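You operate a simulated robot arm through the tools that you are given. There is no shell and no other tool. Be economical: measure what you need, move in short steps, check, and stop when the job is done.

The job below is to be done with a simulated robot arm. You get a single attempt, and the scene is never put back.

Task
Rain's coming: box off, unplug, wind the reel in, cover over the box.
Fine: the grey socket box, the yellow reel, the bright green cover; the blue plug stands in the stand's cone row.

Only the result counts: the job must be done as asked and must still hold three seconds after the hand-in. Knocking over, shifting, dropping, spilling or breaking anything else fails it. Lids that push on must go on centred and level and be pressed home; caps that screw on are set level and turned clockwise until they are tight.

Robot
A 6-joint arm with a two-finger parallel gripper, fixed in place. Base frame: the origin is at the foot of the arm, x ahead of it, y to its left, z up; the work surface is at about z = 620. Units: mm, rad, N and s.
With the tool pointing down near the work surface it reaches from about 180 to 840 mm from the base axis. Its first joint turns from -2.897 to 2.897 rad. Payload 3.91 kg.
The TCP is the grasp point between the finger pads, 30 mm short of the fingertips. In the tool frame z runs along the fingers and y along their closing line. The gripper opens to 110 mm. The fingers are 20 mm wide and 10 mm thick; the gripper's body (48 by 112 mm) begins 55 mm behind the TCP.
Orientation is told as [roll, pitch, yaw] about the base's x, y, z axes, in that order, counted from this pose: with the fingers straight down and closing along the base's y, the tool's x points along the base's -x, its y along +y and its z along -z.

Tools
- The arm moves only by the tool play_rows. Its argument "steps" is a list of rows, each an object (a shift or turn left out is 0, a gripper value left out holds the last) with "slide": the shift along the tool's x, y, z in mm, a list of three; "turn": the turn, a rotation vector about the tool's x, y, z in rad, a list of three. In form: [{"slide": [tx, ty, tz], "turn": [rx, ry, rz]}, ...]. A call has 1 to 8 rows; each row is the pose to reach, as a shift and turn from the pose commanded when the call began, along the tool's axes at that moment. "grip" is the finger opening in mm, from 0 to 110, set as the call begins (left out, the last holds). Each row takes 0.2 s and may step no farther than 50 mm and 0.15 rad from the row before; otherwise, or with a gripper value out of range, the whole call is refused. Where a pose cannot be reached the arm comes as near as it can. A force on the tool above 80 N (or 10 N above the force at the start of the call, whichever is more), or a blocked arm, ends the call early, and 0.2 s more pass. The fingers move at their own pace (about 108 mm/s each) and stop on an object; they squeeze with about 37 N. The grip force told is the motor's: it shows also when the fingers shut on nothing. Time passes only in rows, and 0.2 s behind the last, so rows that repeat a pose let the fingers close. The reply holds the time, the measured pose of the TCP, the force on the tool along the base axes, the opening and the grip force, in the units named above and with some noise, and new pictures: "views" is both (left out), scene, wrist or none.
- Cameras (640 x 400 px; columns grow to the right, rows downward): "scene" is fixed at [399.5, 651, 1403.1]; the picture's right is [-0.98, 0.19, 0.00], its down [0.09, 0.47, -0.88] and it looks along [-0.17, -0.86, -0.48] (base axes); focal length 348 px, centre (320, 200). "wrist" rides on the gripper at [-36, 0, -57] in the tool frame; the picture's right is [0.00, -1.00, 0.00], its down [0.97, 0.00, -0.24] and it looks along [0.24, 0.00, 0.97] (tool axes); focal length 218 px, centre (320, 200). There is no depth. A picture from a camera that has moved, and an enlarged one, comes with that camera's place and axes in the base frame and with its lens.
- lift_body(by): slides the trunk up (or, below 0, down) by that many mm; the arm rides with it, the base frame stays. It gives what a move gives, with no picture.
- inspect(camera, box): a new picture of the part [left, top, right, bottom] of that camera's present view, enlarged. No time passes.
- close_job(): hands the job in; it is judged then, once.

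Work in short steps. Places have to be worked out from the pictures, the camera data and where the tool is seen: move nearer, look again, correct. Check each grasp and each placing, and mend what went wrong. You have 120 turns and 150 pictures in all, those below and enlarged ones among them. Open the gripper and draw the arm clear of the work before you hand the job in, unless the task says otherwise; then end with one line.

The tools are called after ">>>" as a command line: name --argument value ..., lists and objects as JSON in quotes. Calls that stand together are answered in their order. play_rows: Moves the arm, as the interface text tells. Its arguments: {"type":"object","properties":{"steps":{"type":"array"},"grip":{"type":"number"},"views":{"type":"string","enum":["both","scene","wrist","none"]}},"required":["steps"]} The other tools are called the same way: lift_body (by) slides the trunk up or down; inspect (camera, box) takes an enlarged picture of a part of a camera's view; close_job () hands the job in.

At the start:

```text
time_s: 0.0
position: [2.1, -518.3, 1034.1]
tcp_rot: [0.001, -0.001, 0.0]
force: [-0.8, 0.7, 0.0]
width: 110.1
finger_force: 0.1
trunk travel left (down, up): [-350.0, 190.0]
```

scene: 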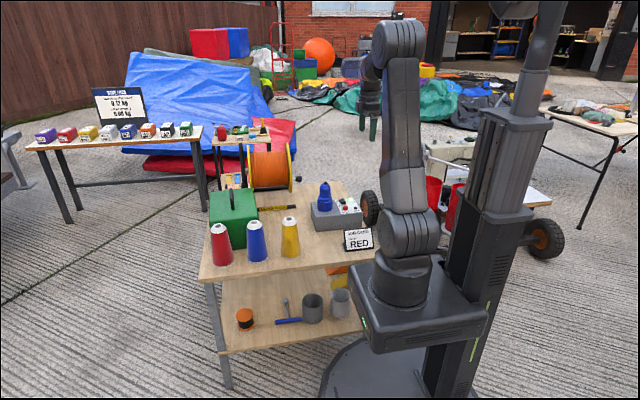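
wrist: 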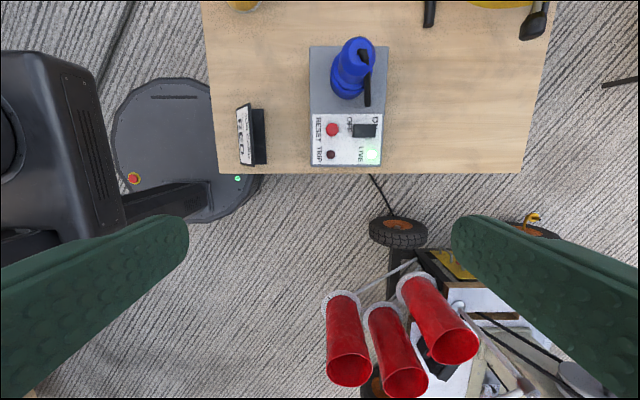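

The table holds the grey box with a blue plug, a reel, a green cover and cones. I'll enlarge the views to read labels and signs.

>>> inspect --camera "scene" --box '[190, 130, 390, 290]'

>>> inspect --camera "scene" --box '[290, 170, 390, 260]'

>>> inspect --camera "wrist" --box '[220, 0, 420, 180]'

>>> inspect --camera "scene" --box '[20, 70, 300, 210]'

```text
2.50 times, centred on (290, 210) of scene
camera zoom: at [399.5, 651.0, 1403.1], right [-0.98, 0.19, 0.0], down [0.09, 0.47, -0.88], along [-0.17, -0.86, -0.48], focal length 869 px, centre (395, 175)
```

zoom: 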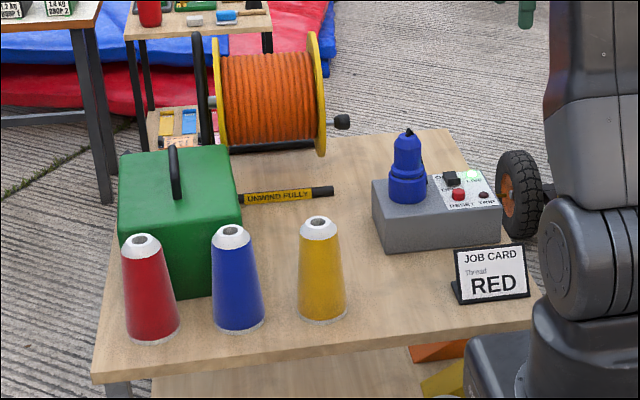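

```text
4.44 times, centred on (340, 215) of scene
camera zoom: at [399.5, 651.0, 1403.1], right [-0.98, 0.19, 0.0], down [0.09, 0.47, -0.88], along [-0.17, -0.86, -0.48], focal length 1545 px, centre (231, 133)
```

zoom: 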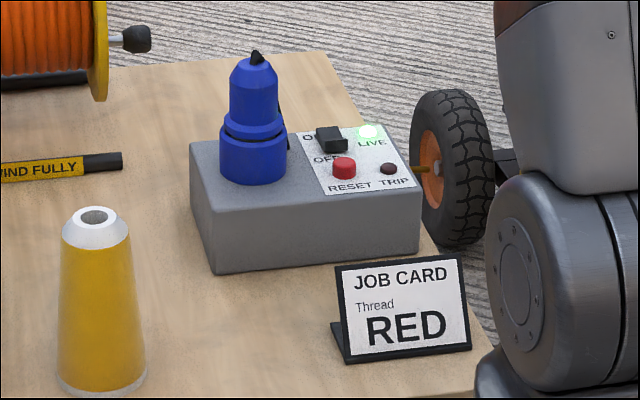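

```text
2.22 times, centred on (320, 90) of wrist
camera zoom: at [37.2, -517.5, 1090.7], right [0.0, -1.0, 0.0], down [-0.97, 0.0, 0.24], along [-0.24, 0.0, -0.97], focal length 485 px, centre (320, 444)
```

zoom: 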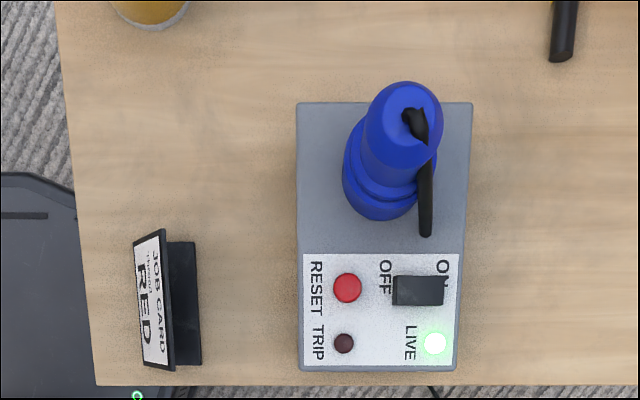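

```text
2.29 times, centred on (160, 140) of scene
camera zoom: at [399.5, 651.0, 1403.1], right [-0.98, 0.19, 0.0], down [0.09, 0.47, -0.88], along [-0.17, -0.86, -0.48], focal length 795 px, centre (686, 337)
```

zoom: 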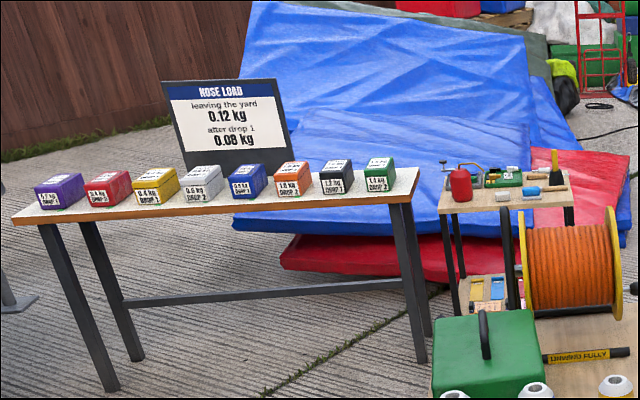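

The live lamp shows the box is on, and the cones stand at about y=-350, x=307/426/545. I'll move the wrist camera over the far part of the table to see the reel and the cover.

>>> play_rows --steps '[{"slide": [-45, -10, 0]}, {"slide": [-90, -20, 0]}, {"slide": [-135, -30, 0]}, {"slide": [-180, -40, 0]}, {"slide": [-225, -50, 0]}, {"slide": [-270, -60, 0]}, {"slide": [-315, -70, 0]}]'

```text
time_s: 1.6
position: [319.9, -589.0, 1032.5]
tcp_rot: [0.001, 0.0, 0.001]
force: [0.2, 0.7, 0.9]
width: 110.0
finger_force: 0.1
trunk travel left (down, up): [-350.0, 190.0]
camera wrist: at [354.2, -587.9, 1089.6], right [0.0, -1.0, 0.0], down [-0.97, 0.0, 0.24], along [-0.24, 0.0, -0.97], focal length 218 px, centre (320, 200)
```

scene: 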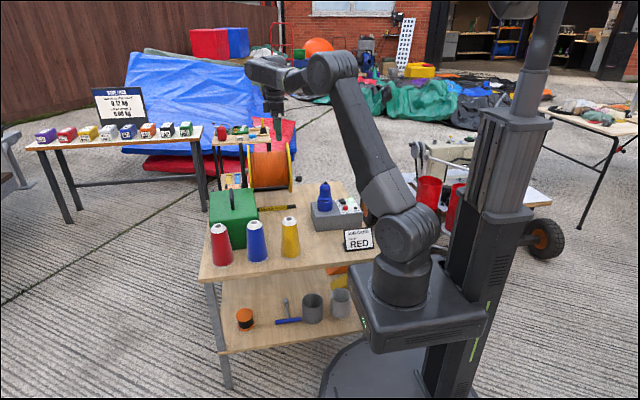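
wrist: 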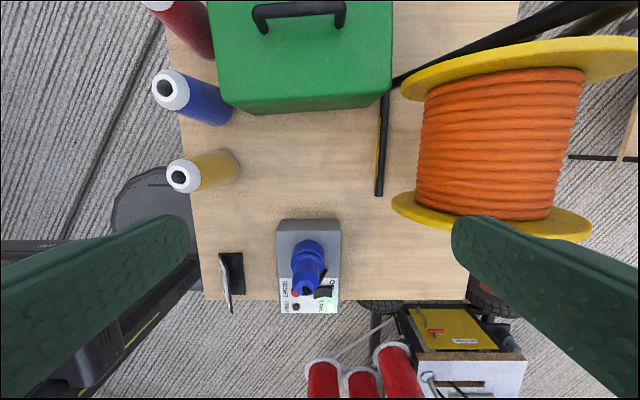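

Next I need a closer look at the reel's crank, the sign bar and the cover.

>>> inspect --camera "wrist" --box '[370, 0, 640, 260]'

>>> inspect --camera "wrist" --box '[150, 0, 410, 200]'

>>> inspect --camera "scene" --box '[200, 110, 320, 220]'

```text
1.54 times, centred on (505, 130) of wrist
camera zoom: at [354.2, -587.9, 1089.6], right [0.0, -1.0, 0.0], down [-0.97, 0.0, 0.24], along [-0.24, 0.0, -0.97], focal length 336 px, centre (35, 308)
```

zoom: 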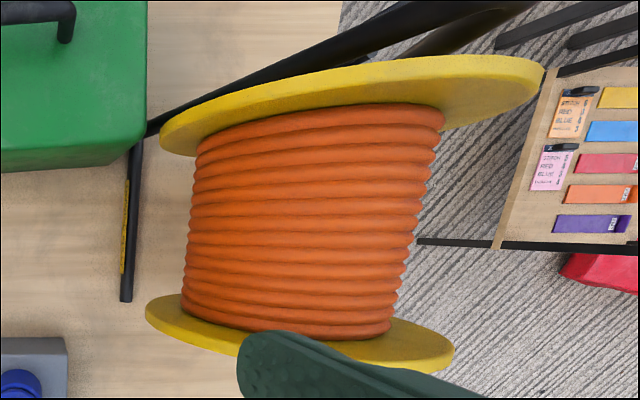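

```text
2.00 times, centred on (280, 100) of wrist
camera zoom: at [354.2, -587.9, 1089.6], right [0.0, -1.0, 0.0], down [-0.97, 0.0, 0.24], along [-0.24, 0.0, -0.97], focal length 436 px, centre (400, 400)
```

zoom: 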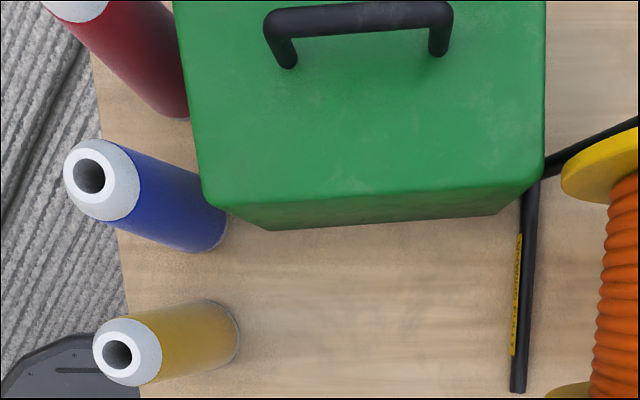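

```text
3.64 times, centred on (260, 165) of scene
camera zoom: at [399.5, 651.0, 1403.1], right [-0.98, 0.19, 0.0], down [0.09, 0.47, -0.88], along [-0.17, -0.86, -0.48], focal length 1264 px, centre (538, 327)
```

zoom: 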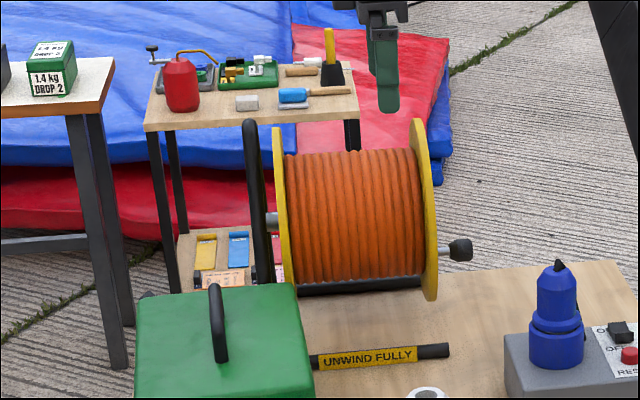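

The crank knob sits on the reel's near (-x) flange. I'll go to that side and tilt the tool so the wrist camera looks at it, to see any direction mark.

>>> play_rows --steps '[{"slide": [42, -20, 10], "turn": [0, -0.1, 0]}, {"slide": [84, -40, 20], "turn": [0, -0.2, 0]}, {"slide": [126, -60, 30], "turn": [0, -0.3, 0]}, {"slide": [168, -80, 40], "turn": [0, -0.4, 0]}, {"slide": [210, -100, 50], "turn": [0, -0.5, 0]}, {"slide": [252, -120, 60], "turn": [0, -0.6, 0]}, {"slide": [294, -140, 70], "turn": [0, -0.7, 0]}, {"slide": [336, -160, 80], "turn": [0, -0.8, 0]}]'

```text
time_s: 3.4
position: [-16.6, -740.0, 952.2]
tcp_rot: [-0.005, -0.801, 0.002]
force: [-0.5, -0.4, 0.6]
width: 110.0
finger_force: 0.2
out of reach, approached as far as the arm can: row 8
trunk travel left (down, up): [-350.0, 190.0]
camera wrist: at [-32.9, -739.8, 1018.5], right [0.0, -1.0, 0.0], down [-0.85, 0.0, -0.53], along [0.53, 0.0, -0.85], focal length 218 px, centre (320, 200)
```

scene: 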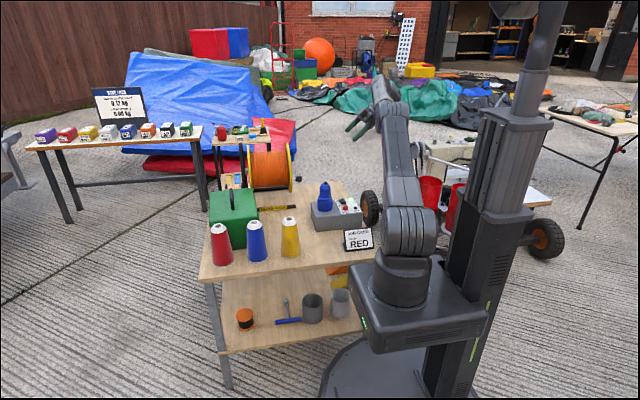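
wrist: 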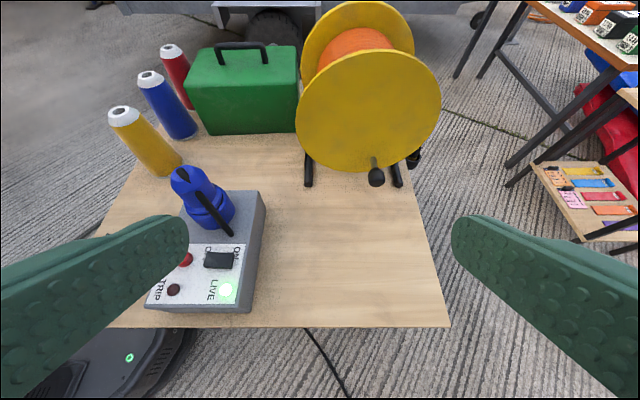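

>>> inspect --camera "wrist" --box '[270, 0, 470, 210]'

>>> inspect --camera "wrist" --box '[130, 150, 290, 320]'

```text
1.90 times, centred on (370, 105) of wrist
camera zoom: at [-32.9, -739.8, 1018.5], right [0.0, -1.0, 0.0], down [-0.85, 0.0, -0.53], along [0.53, 0.0, -0.85], focal length 416 px, centre (225, 381)
```

zoom: 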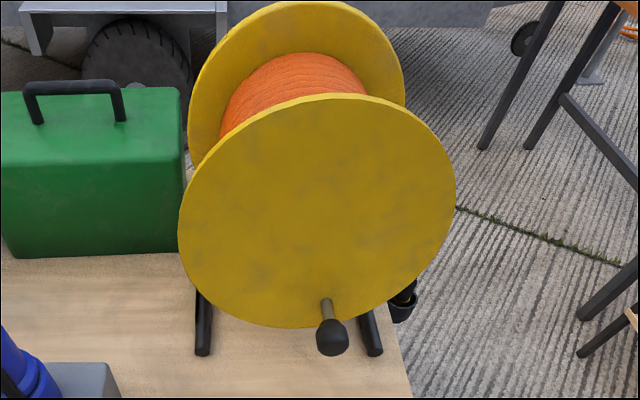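

```text
2.35 times, centred on (210, 235) of wrist
camera zoom: at [-32.9, -739.8, 1018.5], right [0.0, -1.0, 0.0], down [-0.85, 0.0, -0.53], along [0.53, 0.0, -0.85], focal length 514 px, centre (579, 118)
```

zoom: 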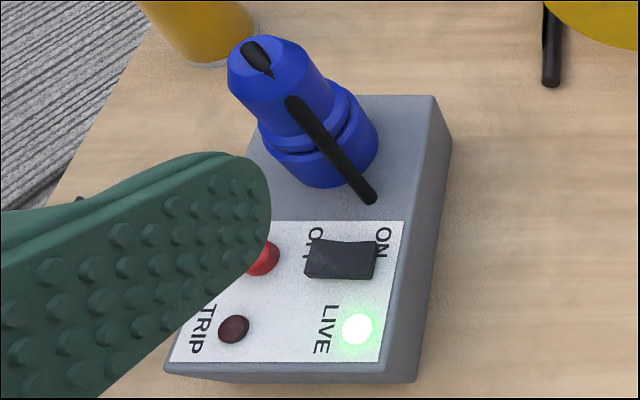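

There's a dark item near the reel's lower right; I'll enlarge that.

>>> inspect --camera "wrist" --box '[370, 120, 450, 190]'

>>> inspect --camera "scene" --box '[235, 135, 310, 200]'

```text
5.71 times, centred on (410, 155) of wrist
camera zoom: at [-32.9, -739.8, 1018.5], right [0.0, -1.0, 0.0], down [-0.85, 0.0, -0.53], along [0.53, 0.0, -0.85], focal length 1247 px, centre (-194, 457)
```

zoom: 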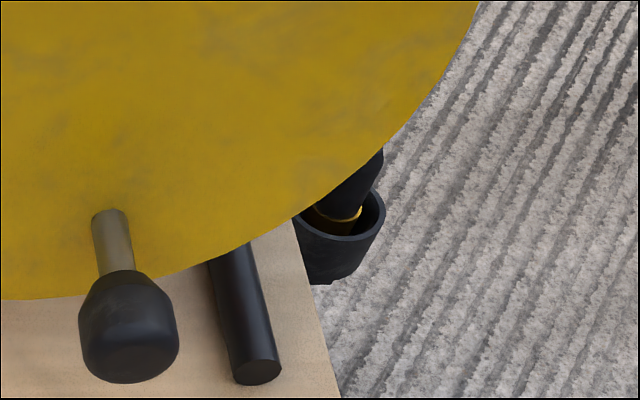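

```text
6.15 times, centred on (272, 168) of scene
camera zoom: at [399.5, 651.0, 1403.1], right [-0.98, 0.19, 0.0], down [0.09, 0.47, -0.88], along [-0.17, -0.86, -0.48], focal length 2139 px, centre (612, 400)
```

zoom: 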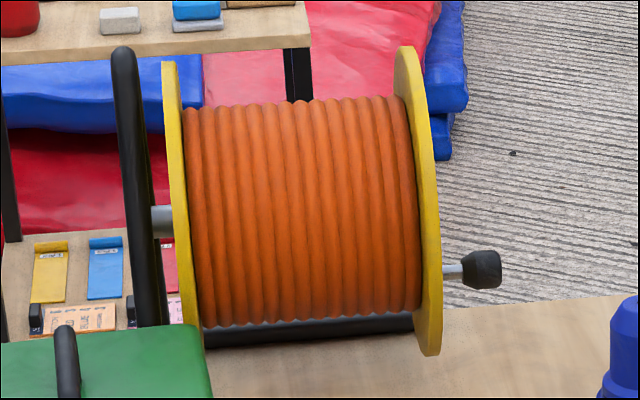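

A cup-like item lies behind the reel. I'll look from above that side to see how the cable leaves the drum.

>>> play_rows --steps '[{"slide": [-35, -5, 0], "turn": [0, 0.13, 0]}, {"slide": [-70, -10, 0], "turn": [0, 0.26, 0]}, {"slide": [-105, -15, 0], "turn": [0, 0.39, 0]}, {"slide": [-140, -20, 0], "turn": [0, 0.52, 0]}, {"slide": [-160, -25, 0], "turn": [0, 0.65, 0]}, {"slide": [-180, -30, 0], "turn": [0, 0.8, 0]}]' --views "none"

>>> play_rows --steps '[{"slide": [-40, -10, 0]}, {"slide": [-80, -20, 0]}, {"slide": [-120, -30, 0]}, {"slide": [-160, -40, 0]}]' --views "wrist"

```text
time_s: 4.8
position: [103.2, -709.3, 1071.7]
tcp_rot: [0.0, 0.0, -0.002]
force: [-0.2, 0.5, -0.2]
width: 109.8
finger_force: 0.0
out of reach, approached as far as the arm can: row 1, 2, 3, 4, 5, 6
trunk travel left (down, up): [-350.0, 190.0]
```

```text
time_s: 5.8
position: [248.6, -685.9, 1061.9]
tcp_rot: [0.0, 0.0, 0.002]
force: [1.2, 1.1, -1.0]
width: 109.9
finger_force: 0.0
out of reach, approached as far as the arm can: row 1, 2, 3, 4
trunk travel left (down, up): [-350.0, 190.0]
camera wrist: at [284.4, -686.4, 1119.5], right [0.0, -1.0, 0.0], down [-0.97, 0.0, 0.24], along [-0.24, 0.0, -0.97], focal length 218 px, centre (320, 200)
```

wrist: 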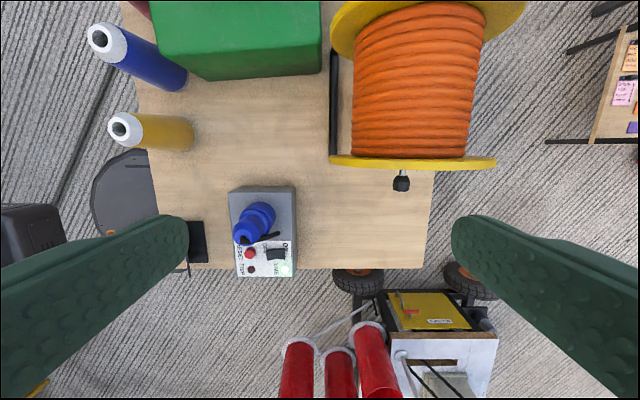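

The reel's centre is at about y=-819, z=770, flange face x≈262, with the knob near (213,-843,700). I'll lift the trunk so I can see over the reel's far side.

>>> lift_body --by 190

>>> play_rows --steps '[{"slide": [-30, -35, 0]}, {"slide": [-60, -70, 0]}, {"slide": [-90, -105, 0]}, {"slide": [-100, -130, 0], "turn": [0.1, 0, 0]}]' --views "wrist"

```text
time_s: 7.9
position: [248.1, -686.7, 1252.4]
tcp_rot: [0.0, 0.001, -0.001]
force: [-0.2, 0.4, -0.1]
width: 109.9
finger_force: 0.0
trunk travel left (down, up): [-540.0, 0.0]
```

```text
time_s: 8.9
position: [295.9, -673.2, 1241.2]
tcp_rot: [-0.101, 0.0, -0.001]
force: [0.1, -0.8, -0.1]
width: 110.1
finger_force: 0.0
out of reach, approached as far as the arm can: row 1, 2, 3, 4
trunk travel left (down, up): [-540.0, 0.0]
camera wrist: at [331.9, -667.8, 1298.5], right [0.0, -0.99, 0.1], down [-0.97, 0.02, 0.24], along [-0.24, -0.1, -0.97], focal length 218 px, centre (320, 200)
```

wrist: 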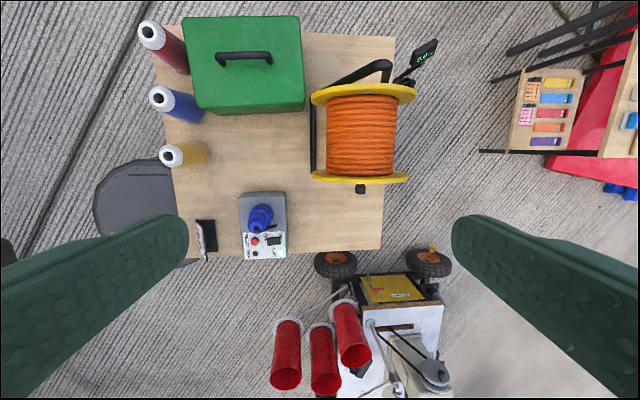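

A small display stands by the reel's far end; I'll enlarge it.

>>> inspect --camera "wrist" --box '[380, 30, 450, 90]'

>>> inspect --camera "wrist" --box '[290, 40, 450, 210]'

```text
6.67 times, centred on (415, 60) of wrist
camera zoom: at [331.9, -667.8, 1298.5], right [0.0, -0.99, 0.1], down [-0.97, 0.02, 0.24], along [-0.24, -0.1, -0.97], focal length 1455 px, centre (-313, 1133)
```

zoom: 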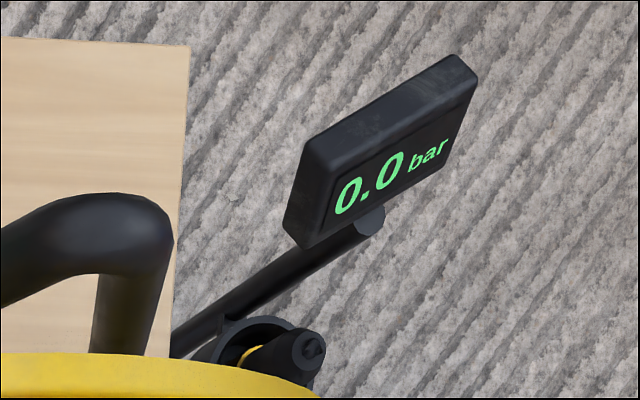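

```text
2.35 times, centred on (370, 125) of wrist
camera zoom: at [331.9, -667.8, 1298.5], right [0.0, -0.99, 0.1], down [-0.97, 0.02, 0.24], along [-0.24, -0.1, -0.97], focal length 514 px, centre (202, 376)
```

zoom: 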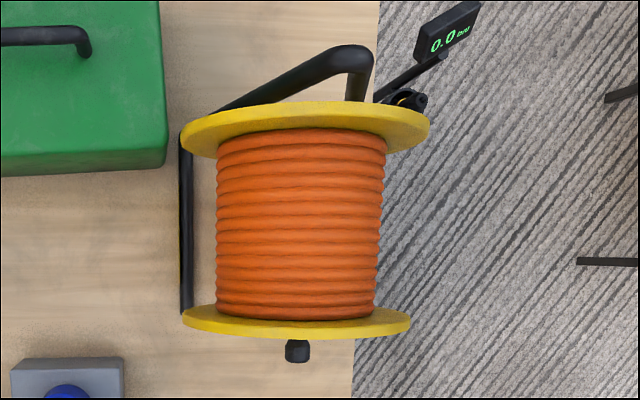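

The display is just a pump gauge in the background. I'll lower the trunk again, then move over the box for a close look at the rocker switch.

>>> lift_body --by -190

>>> play_rows --grip 0 --steps '[{"slide": [40, 10, 5], "turn": [-0.05, 0, 0]}, {"slide": [80, 20, 10], "turn": [-0.1, 0, 0]}, {"slide": [120, 30, 20], "turn": [-0.1, 0, 0]}, {"slide": [160, 40, 35], "turn": [-0.1, 0, 0]}, {"slide": [200, 50, 50], "turn": [-0.1, 0, 0]}, {"slide": [240, 60, 70], "turn": [-0.1, 0, 0]}]' --views "wrist"

```text
time_s: 11.0
position: [295.4, -673.9, 1052.5]
tcp_rot: [-0.099, 0.002, 0.0]
force: [-0.7, -0.5, -0.6]
width: 110.0
finger_force: 0.1
trunk travel left (down, up): [-350.0, 190.0]
```

```text
time_s: 12.4
position: [55.1, -621.5, 978.1]
tcp_rot: [0.0, 0.0, -0.001]
force: [-0.1, 0.4, 0.1]
width: 0.1
finger_force: 37.2
trunk travel left (down, up): [-350.0, 190.0]
camera wrist: at [89.7, -621.3, 1034.6], right [0.0, -1.0, 0.0], down [-0.97, 0.0, 0.24], along [-0.24, 0.0, -0.97], focal length 218 px, centre (320, 200)
```

wrist: 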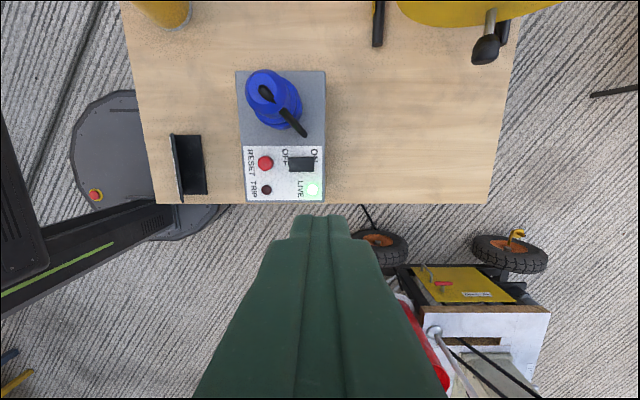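

Rocker is at about (64,-592), its OFF half near y=-580. I'll descend with the tool pitched away from the plug and look.

>>> play_rows --steps '[{"slide": [0, 10, 42], "turn": [0, -0.06, 0]}, {"slide": [0, 20, 84], "turn": [0, -0.12, 0]}, {"slide": [0, 30, 126], "turn": [0, -0.18, 0]}, {"slide": [0, 41.5, 165], "turn": [0, -0.24, 0]}, {"slide": [-1, 41.5, 204], "turn": [0, -0.3, 0]}]' --views "both"

>>> inspect --camera "wrist" --box '[240, 100, 400, 240]'

>>> inspect --camera "scene" --box '[300, 170, 390, 235]'

```text
time_s: 13.6
position: [56.3, -579.2, 771.8]
tcp_rot: [-0.001, -0.3, 0.0]
force: [0.4, 0.1, -0.1]
width: 0.1
finger_force: 36.9
trunk travel left (down, up): [-350.0, 190.0]
camera wrist: at [72.9, -579.7, 837.5], right [0.0, -1.0, 0.0], down [-1.0, 0.0, -0.06], along [0.06, 0.0, -1.0], focal length 218 px, centre (320, 200)
```

scene: 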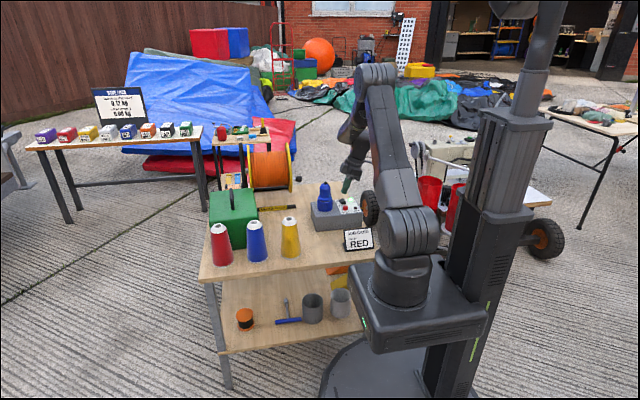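
wrist: 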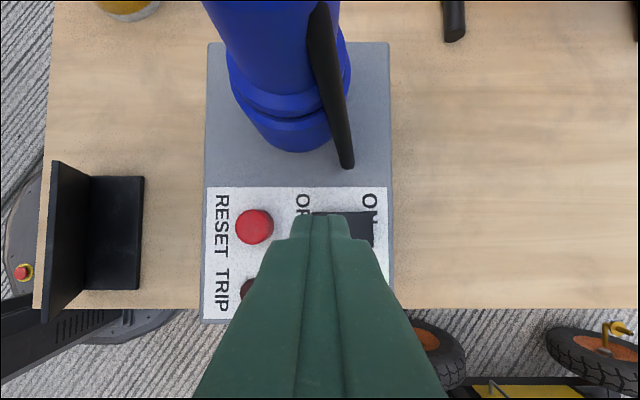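

```text
2.86 times, centred on (320, 170) of wrist
camera zoom: at [72.9, -579.7, 837.5], right [0.0, -1.0, 0.0], down [-1.0, 0.0, -0.06], along [0.06, 0.0, -1.0], focal length 624 px, centre (320, 286)
```

zoom: 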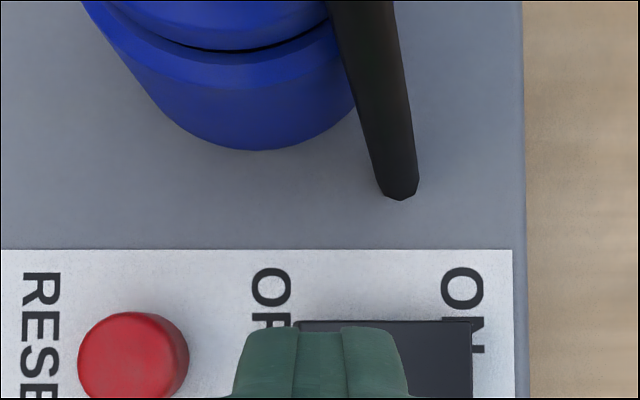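

```text
6.15 times, centred on (345, 202) of scene
camera zoom: at [399.5, 651.0, 1403.1], right [-0.98, 0.19, 0.0], down [0.09, 0.47, -0.88], along [-0.17, -0.86, -0.48], focal length 2139 px, centre (166, 185)
```

zoom: 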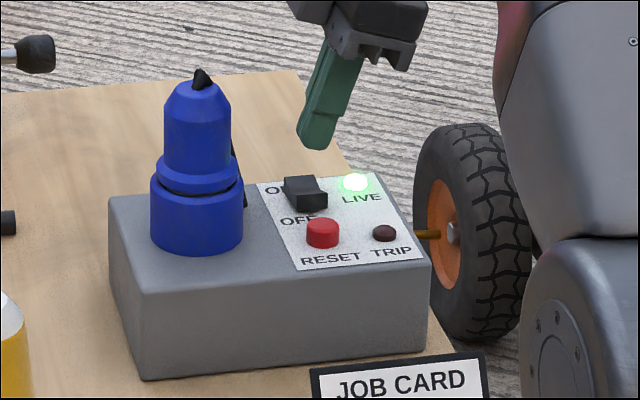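

The tip is about 40 mm above the rocker's OFF half. I'll press straight down in steps.

>>> play_rows --steps '[{"slide": [4.4, 0, 14.3]}, {"slide": [8.9, 0, 28.6]}, {"slide": [10, 0, 32.5]}, {"slide": [11.2, 0, 36.3]}]' --views "scene"

>>> inspect --camera "scene" --box '[300, 170, 390, 235]'

```text
time_s: 14.6
position: [55.0, -579.9, 735.5]
tcp_rot: [-0.002, -0.301, -0.001]
force: [-0.8, 5.9, 12.7]
width: 0.0
finger_force: 37.0
trunk travel left (down, up): [-350.0, 190.0]
```

scene: 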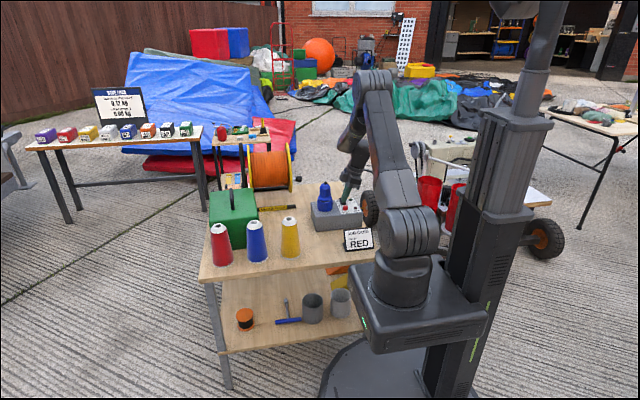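

```text
6.15 times, centred on (345, 202) of scene
camera zoom: at [399.5, 651.0, 1403.1], right [-0.98, 0.19, 0.0], down [0.09, 0.47, -0.88], along [-0.17, -0.86, -0.48], focal length 2139 px, centre (166, 185)
```

zoom: 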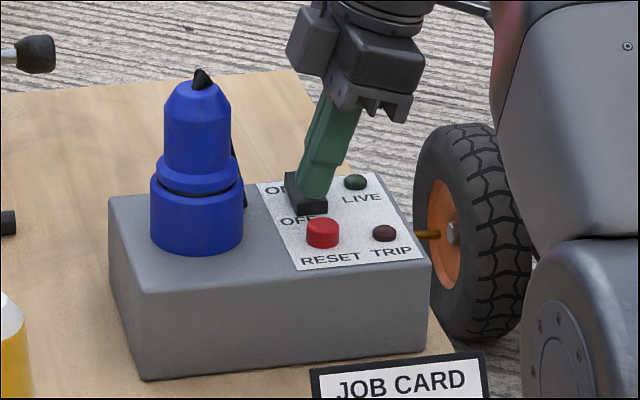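

The LIVE lamp is out, so the box is off. I'll withdraw upwards, level the tool, yaw it along the plug's cord and open the fingers.

>>> play_rows --steps '[{"slide": [-11.8, 0, -38.2]}, {"slide": [-23.6, 0, -76.4]}, {"slide": [-35.4, 0, -114.6], "turn": [0, 0.1, 0]}, {"slide": [-47, 0, -150], "turn": [0, 0.2, 0]}, {"slide": [-59, 0, -190], "turn": [0, 0.3, 0]}]' --views "none"

>>> play_rows --grip 110 --steps '[{"slide": [-10, 3, 0], "turn": [0, 0, -0.15]}, {"slide": [-20, 6, 0], "turn": [0, 0, -0.3]}, {"slide": [-30, 9, 0], "turn": [0, 0, -0.45]}, {"slide": [-40, 12, 0], "turn": [0, 0, -0.6]}]' --views "wrist"

>>> inspect --camera "wrist" --box '[220, 80, 420, 260]'

>>> inspect --camera "scene" --box '[300, 170, 390, 235]'

```text
time_s: 15.8
position: [56.2, -580.1, 933.8]
tcp_rot: [0.0, 0.001, 0.0]
force: [-0.3, 0.4, -0.6]
width: 0.0
finger_force: 37.2
trunk travel left (down, up): [-350.0, 190.0]
```

```text
time_s: 16.8
position: [96.2, -568.5, 932.4]
tcp_rot: [0.001, 0.0, 0.601]
force: [0.0, -0.8, 0.1]
width: 110.2
finger_force: 0.0
trunk travel left (down, up): [-350.0, 190.0]
camera wrist: at [126.1, -547.1, 990.4], right [0.57, -0.82, 0.0], down [-0.8, -0.55, 0.24], along [-0.2, -0.14, -0.97], focal length 218 px, centre (320, 200)
```

wrist: 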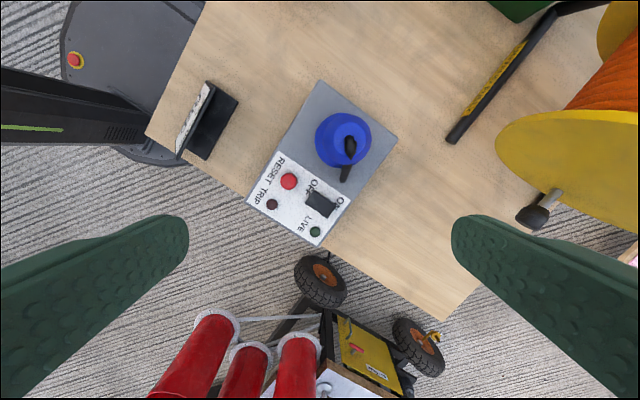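

```text
2.22 times, centred on (320, 170) of wrist
camera zoom: at [126.1, -547.1, 990.4], right [0.57, -0.82, 0.0], down [-0.8, -0.55, 0.24], along [-0.2, -0.14, -0.97], focal length 485 px, centre (320, 267)
```

zoom: 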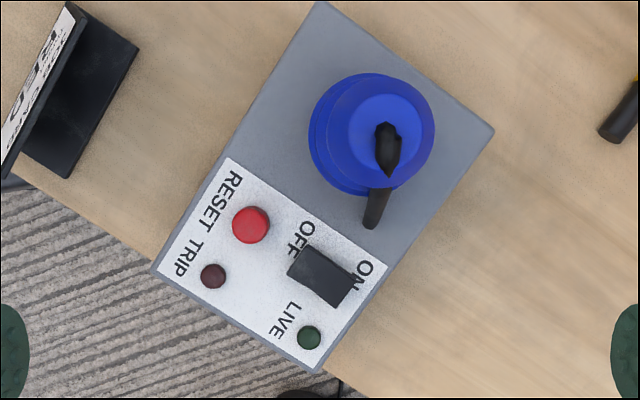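

```text
6.15 times, centred on (345, 202) of scene
camera zoom: at [399.5, 651.0, 1403.1], right [-0.98, 0.19, 0.0], down [0.09, 0.47, -0.88], along [-0.17, -0.86, -0.48], focal length 2139 px, centre (166, 185)
```

zoom: 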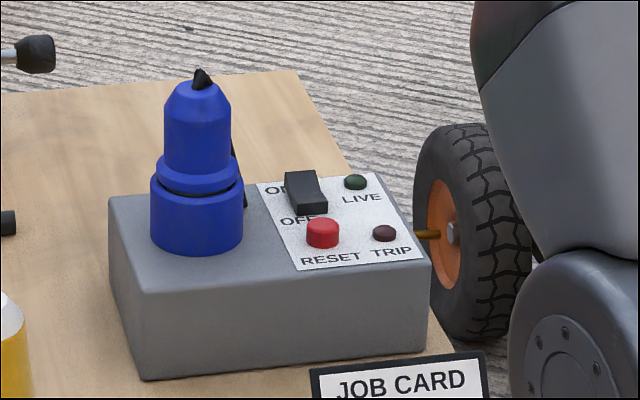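

Switch stays OFF. Plug axis works out at (144,-566) with its cord along the tool's +x; I'll move over it and descend to grasp the narrow upper body.

>>> play_rows --steps '[{"slide": [-20, -12.5, 0]}, {"slide": [-41, -25, 0]}, {"slide": [-41, -25, 40]}, {"slide": [-41, -25, 80]}, {"slide": [-41, -25, 120]}, {"slide": [-41, -25, 145]}, {"slide": [-41, -25, 164]}]' --views "both"

>>> inspect --camera "scene" --box '[300, 160, 390, 225]'

```text
time_s: 18.4
position: [144.5, -564.3, 769.5]
tcp_rot: [0.001, -0.002, 0.599]
force: [0.3, -0.6, 0.3]
width: 109.8
finger_force: 0.1
trunk travel left (down, up): [-350.0, 190.0]
camera wrist: at [174.1, -544.1, 826.5], right [0.56, -0.83, 0.0], down [-0.8, -0.55, 0.24], along [-0.2, -0.14, -0.97], focal length 218 px, centre (320, 200)
```

scene: 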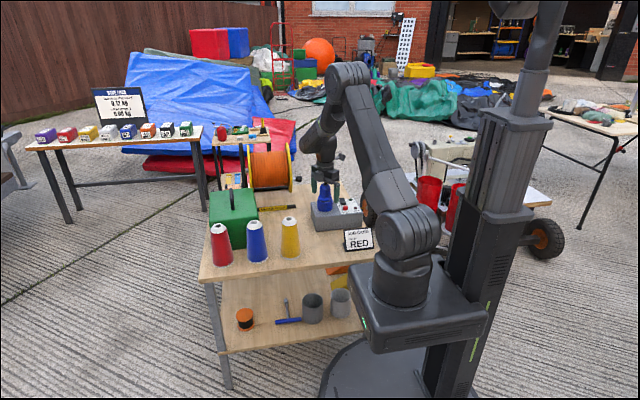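
wrist: 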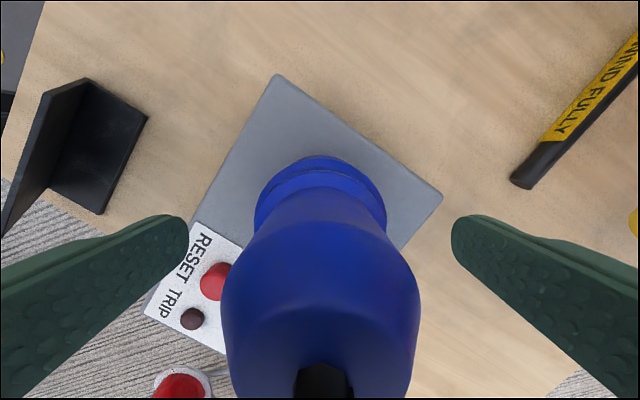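

```text
6.15 times, centred on (345, 192) of scene
camera zoom: at [399.5, 651.0, 1403.1], right [-0.98, 0.19, 0.0], down [0.09, 0.47, -0.88], along [-0.17, -0.86, -0.48], focal length 2139 px, centre (166, 246)
```

zoom: 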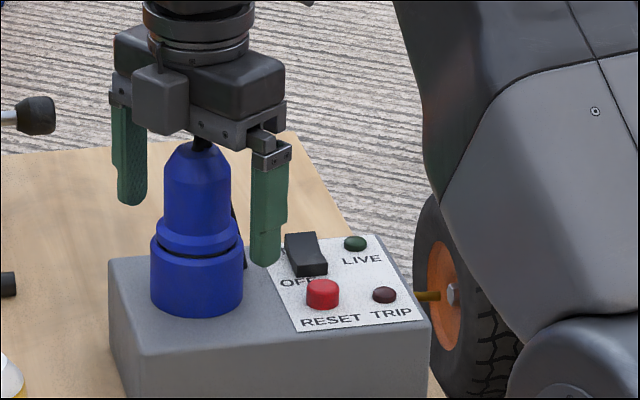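

Plug is centred between the fingers. I'll close the gripper.

>>> play_rows --grip 0 --steps '[{"slide": [0, 0, 0]}, {"slide": [0, 0, 0]}, {"slide": [0, 0, 0]}]' --views "none"

>>> play_rows --steps '[{"slide": [0, 0, -10]}, {"slide": [0, 0, -25]}, {"slide": [0, 0, -45]}]' --views "scene"

>>> inspect --camera "scene" --box '[300, 145, 390, 225]'

```text
time_s: 19.2
position: [144.9, -564.0, 769.6]
tcp_rot: [0.0, 0.0, 0.599]
force: [-0.3, -0.1, 0.4]
width: 52.3
finger_force: 37.2
trunk travel left (down, up): [-350.0, 190.0]
```

```text
time_s: 20.0
position: [144.6, -565.0, 814.3]
tcp_rot: [0.001, 0.0, 0.6]
force: [0.0, 0.2, -1.8]
width: 52.7
finger_force: 36.9
trunk travel left (down, up): [-350.0, 190.0]
```

scene: 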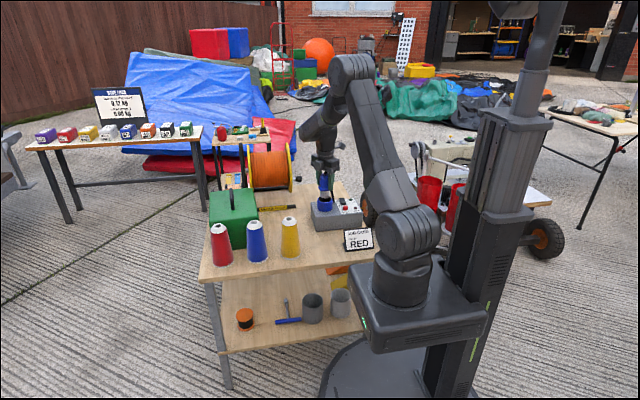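

```text
5.00 times, centred on (345, 185) of scene
camera zoom: at [399.5, 651.0, 1403.1], right [-0.98, 0.19, 0.0], down [0.09, 0.47, -0.88], along [-0.17, -0.86, -0.48], focal length 1738 px, centre (195, 275)
```

zoom: 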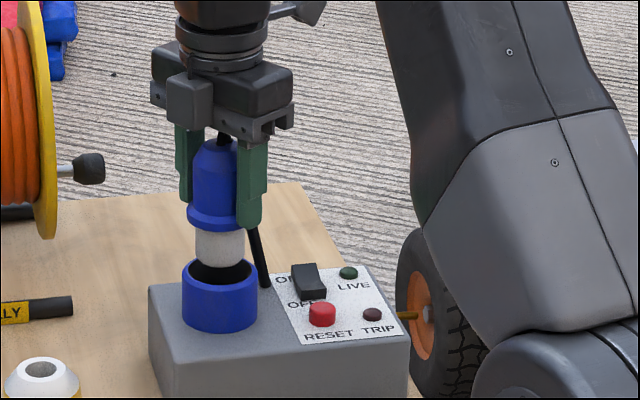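

The plug is out of the socket (its sleeve bottom about 69 mm below the TCP). I'll lift it and carry it to the free place in the cone row at (190,-350).

>>> play_rows --steps '[{"slide": [0, 0, -35]}, {"slide": [0, 0, -60]}, {"slide": [-32, 30, -60]}, {"slide": [-64, 60, -60]}, {"slide": [-96, 91, -60]}, {"slide": [-128, 121, -60]}, {"slide": [-159, 152, -60]}]' --views "both"

>>> inspect --camera "scene" --box '[260, 130, 390, 270]'

```text
time_s: 21.6
position: [189.9, -351.0, 874.6]
tcp_rot: [0.001, 0.0, 0.599]
force: [0.0, -0.7, -1.2]
width: 52.3
finger_force: 36.8
trunk travel left (down, up): [-350.0, 190.0]
camera wrist: at [219.0, -329.0, 931.3], right [0.56, -0.83, 0.0], down [-0.8, -0.55, 0.24], along [-0.2, -0.14, -0.97], focal length 218 px, centre (320, 200)
```

scene: 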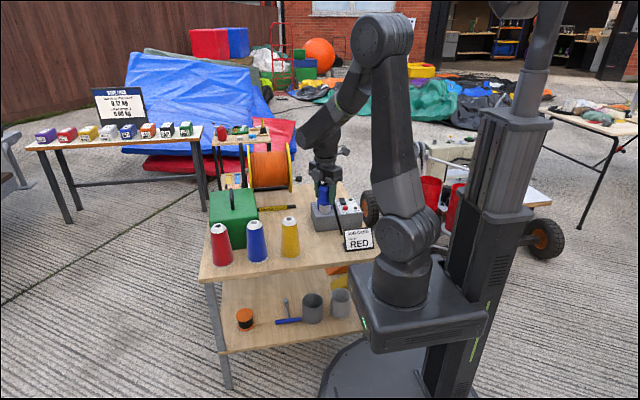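
wrist: 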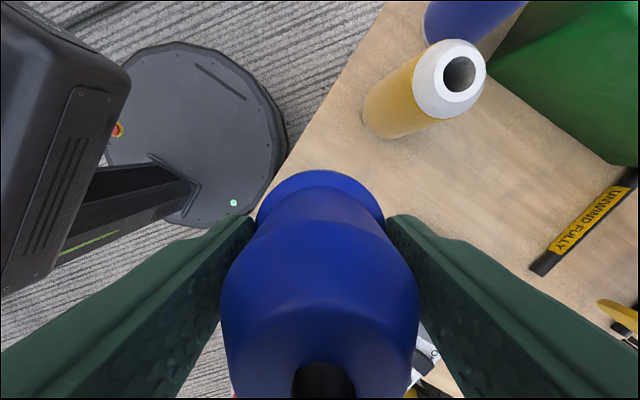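

```text
2.86 times, centred on (325, 200) of scene
camera zoom: at [399.5, 651.0, 1403.1], right [-0.98, 0.19, 0.0], down [0.09, 0.47, -0.88], along [-0.17, -0.86, -0.48], focal length 993 px, centre (306, 200)
```

zoom: 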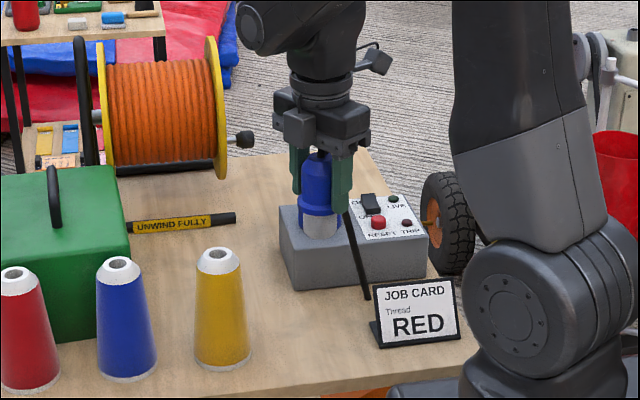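

A flexible cord tail hangs below the plug; I'll wait a moment and look at it more closely before lowering.

>>> play_rows --steps '[{"slide": [0, 0, 0]}, {"slide": [0, 0, 0]}, {"slide": [0, 0, 0]}]' --views "none"

>>> inspect --camera "scene" --box '[300, 160, 390, 260]'

```text
time_s: 22.4
position: [190.2, -350.2, 873.9]
tcp_rot: [0.001, 0.001, 0.598]
force: [0.7, 0.3, -2.0]
width: 52.6
finger_force: 37.2
trunk travel left (down, up): [-350.0, 190.0]
```

```text
4.00 times, centred on (345, 210) of scene
camera zoom: at [399.5, 651.0, 1403.1], right [-0.98, 0.19, 0.0], down [0.09, 0.47, -0.88], along [-0.17, -0.86, -0.48], focal length 1391 px, centre (220, 160)
```

zoom: 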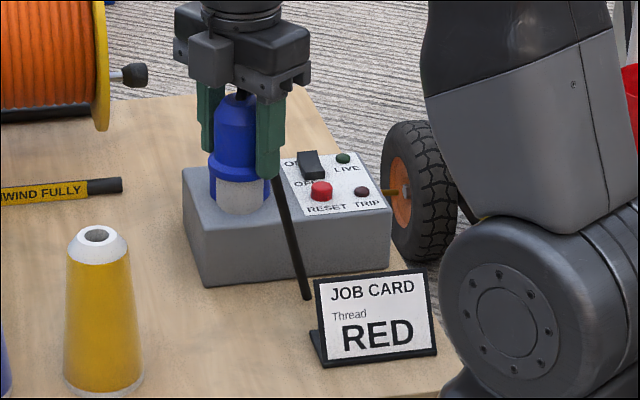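

The tail is stiff and points at the job card. I'll turn the plug so the tail points toward -y, to clear ground.

>>> play_rows --steps '[{"turn": [0, 0, -0.14]}, {"turn": [0, 0, -0.28]}, {"turn": [0, 0, -0.42]}, {"turn": [0, 0, -0.56]}, {"turn": [0, 0, -0.7]}, {"turn": [0, 0, -0.84]}, {"turn": [0, 0, -0.97]}]' --views "both"

>>> inspect --camera "scene" --box '[280, 150, 390, 260]'

```text
time_s: 24.0
position: [190.0, -349.8, 874.8]
tcp_rot: [0.001, 0.002, 1.571]
force: [0.6, 0.7, -1.7]
width: 52.7
finger_force: 37.3
trunk travel left (down, up): [-350.0, 190.0]
camera wrist: at [189.9, -313.3, 931.6], right [1.0, 0.0, 0.0], down [0.0, -0.97, 0.24], along [0.0, -0.24, -0.97], focal length 218 px, centre (320, 200)
```

scene: 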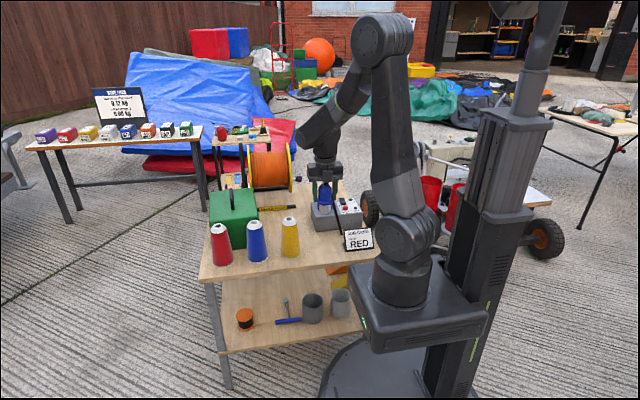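
wrist: 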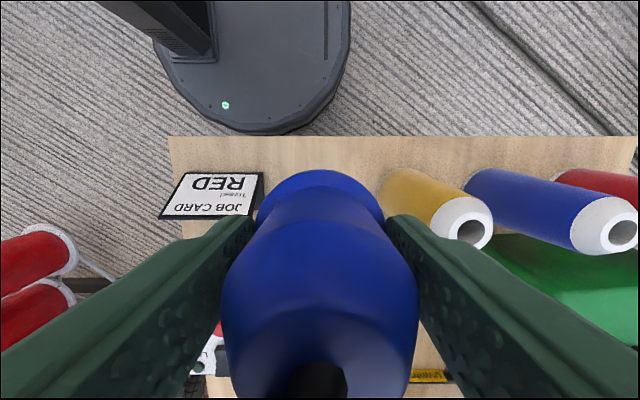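

```text
3.64 times, centred on (335, 205) of scene
camera zoom: at [399.5, 651.0, 1403.1], right [-0.98, 0.19, 0.0], down [0.09, 0.47, -0.88], along [-0.17, -0.86, -0.48], focal length 1264 px, centre (266, 182)
```

zoom: 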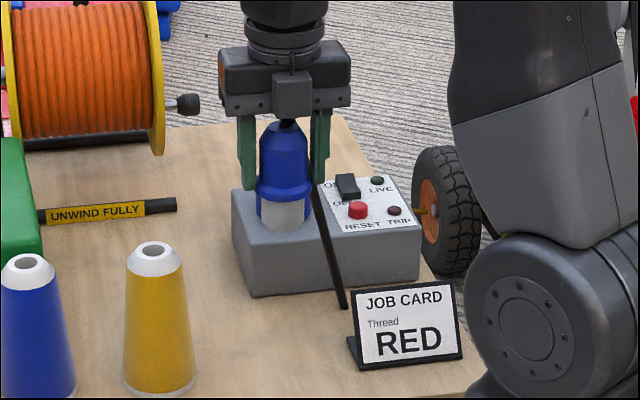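

The tail always points to the generator on the floor and passes through things, so it is only a drawn cord. I'll lower the plug toward the table in the row.

>>> play_rows --steps '[{"slide": [0, 0, 45]}, {"slide": [0, 0, 90]}, {"slide": [0, 0, 130]}, {"slide": [0, 0, 160]}, {"slide": [0, 0, 168]}]' --views "scene"

>>> inspect --camera "scene" --box '[270, 190, 380, 280]'

```text
time_s: 25.2
position: [189.6, -349.8, 706.7]
tcp_rot: [0.001, 0.001, 1.568]
force: [-0.5, -0.8, -2.1]
width: 52.6
finger_force: 37.3
trunk travel left (down, up): [-350.0, 190.0]
```

scene: 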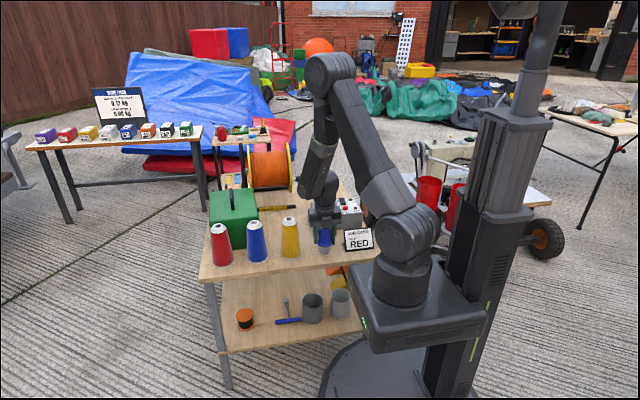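

```text
4.44 times, centred on (325, 235) of scene
camera zoom: at [399.5, 651.0, 1403.1], right [-0.98, 0.19, 0.0], down [0.09, 0.47, -0.88], along [-0.17, -0.86, -0.48], focal length 1545 px, centre (298, 44)
```

zoom: 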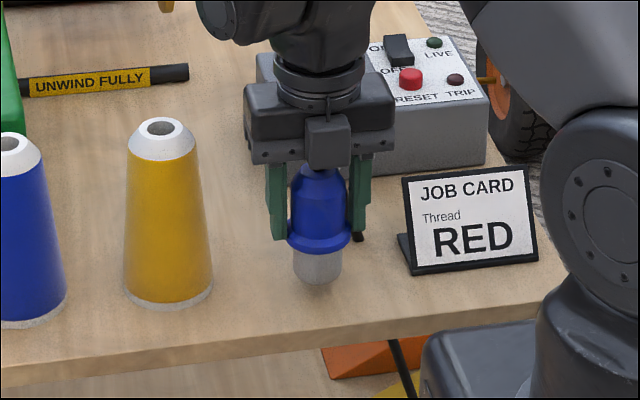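

The sleeve is about 10–15 mm above the table. I'll lower in small steps until contact.

>>> play_rows --steps '[{"slide": [0, 0, 4]}, {"slide": [0, 0, 8]}]' --views "none"

>>> play_rows --steps '[{"slide": [0, 0, 2]}, {"slide": [0, 0, 2]}]' --views "none"

>>> play_rows --steps '[{"slide": [0, 0, 2]}, {"slide": [0, 0, 2]}]' --views "scene"

>>> inspect --camera "scene" --box '[270, 190, 380, 280]'

```text
time_s: 25.8
position: [189.5, -349.8, 698.3]
tcp_rot: [0.001, 0.0, 1.569]
force: [0.3, 0.3, -2.0]
width: 52.5
finger_force: 36.8
trunk travel left (down, up): [-350.0, 190.0]
```

```text
time_s: 26.4
position: [189.3, -348.9, 697.1]
tcp_rot: [-0.001, 0.0, 1.569]
force: [0.0, 0.0, -1.9]
width: 52.5
finger_force: 37.1
trunk travel left (down, up): [-350.0, 190.0]
```

```text
time_s: 27.0
position: [190.4, -352.1, 693.9]
tcp_rot: [0.0, 0.0, 1.569]
force: [0.8, 0.7, -1.5]
width: 52.3
finger_force: 36.9
trunk travel left (down, up): [-350.0, 190.0]
```

scene: 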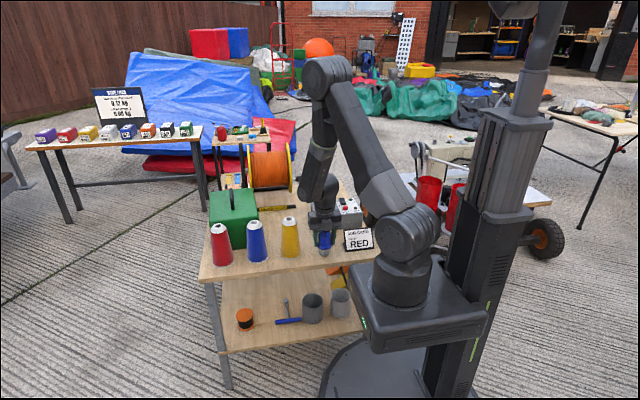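

```text
4.44 times, centred on (325, 235) of scene
camera zoom: at [399.5, 651.0, 1403.1], right [-0.98, 0.19, 0.0], down [0.09, 0.47, -0.88], along [-0.17, -0.86, -0.48], focal length 1545 px, centre (298, 44)
```

zoom: 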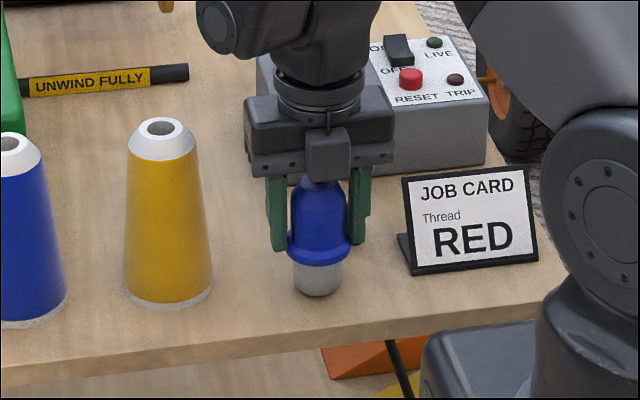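

Almost touching; continuing in 2 mm steps.

>>> play_rows --steps '[{"slide": [0, 0, 2]}, {"slide": [0, 0, 2]}]' --views "none"

>>> play_rows --steps '[{"slide": [0, 0, 2]}, {"slide": [0, 0, 2]}]' --views "none"

>>> play_rows --steps '[{"slide": [0, 0, 1.5]}, {"slide": [0, 0, 1.5]}]' --views "none"

```text
time_s: 27.6
position: [190.0, -350.3, 692.1]
tcp_rot: [-0.001, 0.0, 1.569]
force: [-0.7, -0.1, -2.2]
width: 52.6
finger_force: 37.2
trunk travel left (down, up): [-350.0, 190.0]
```

```text
time_s: 28.2
position: [190.0, -350.2, 691.4]
tcp_rot: [-0.002, 0.001, 1.57]
force: [-0.7, 0.5, -1.5]
width: 52.8
finger_force: 37.1
trunk travel left (down, up): [-350.0, 190.0]
```

```text
time_s: 28.8
position: [190.0, -349.0, 689.9]
tcp_rot: [-0.001, 0.003, 1.569]
force: [1.0, -1.4, 8.7]
width: 52.4
finger_force: 36.5
trunk travel left (down, up): [-350.0, 190.0]
```

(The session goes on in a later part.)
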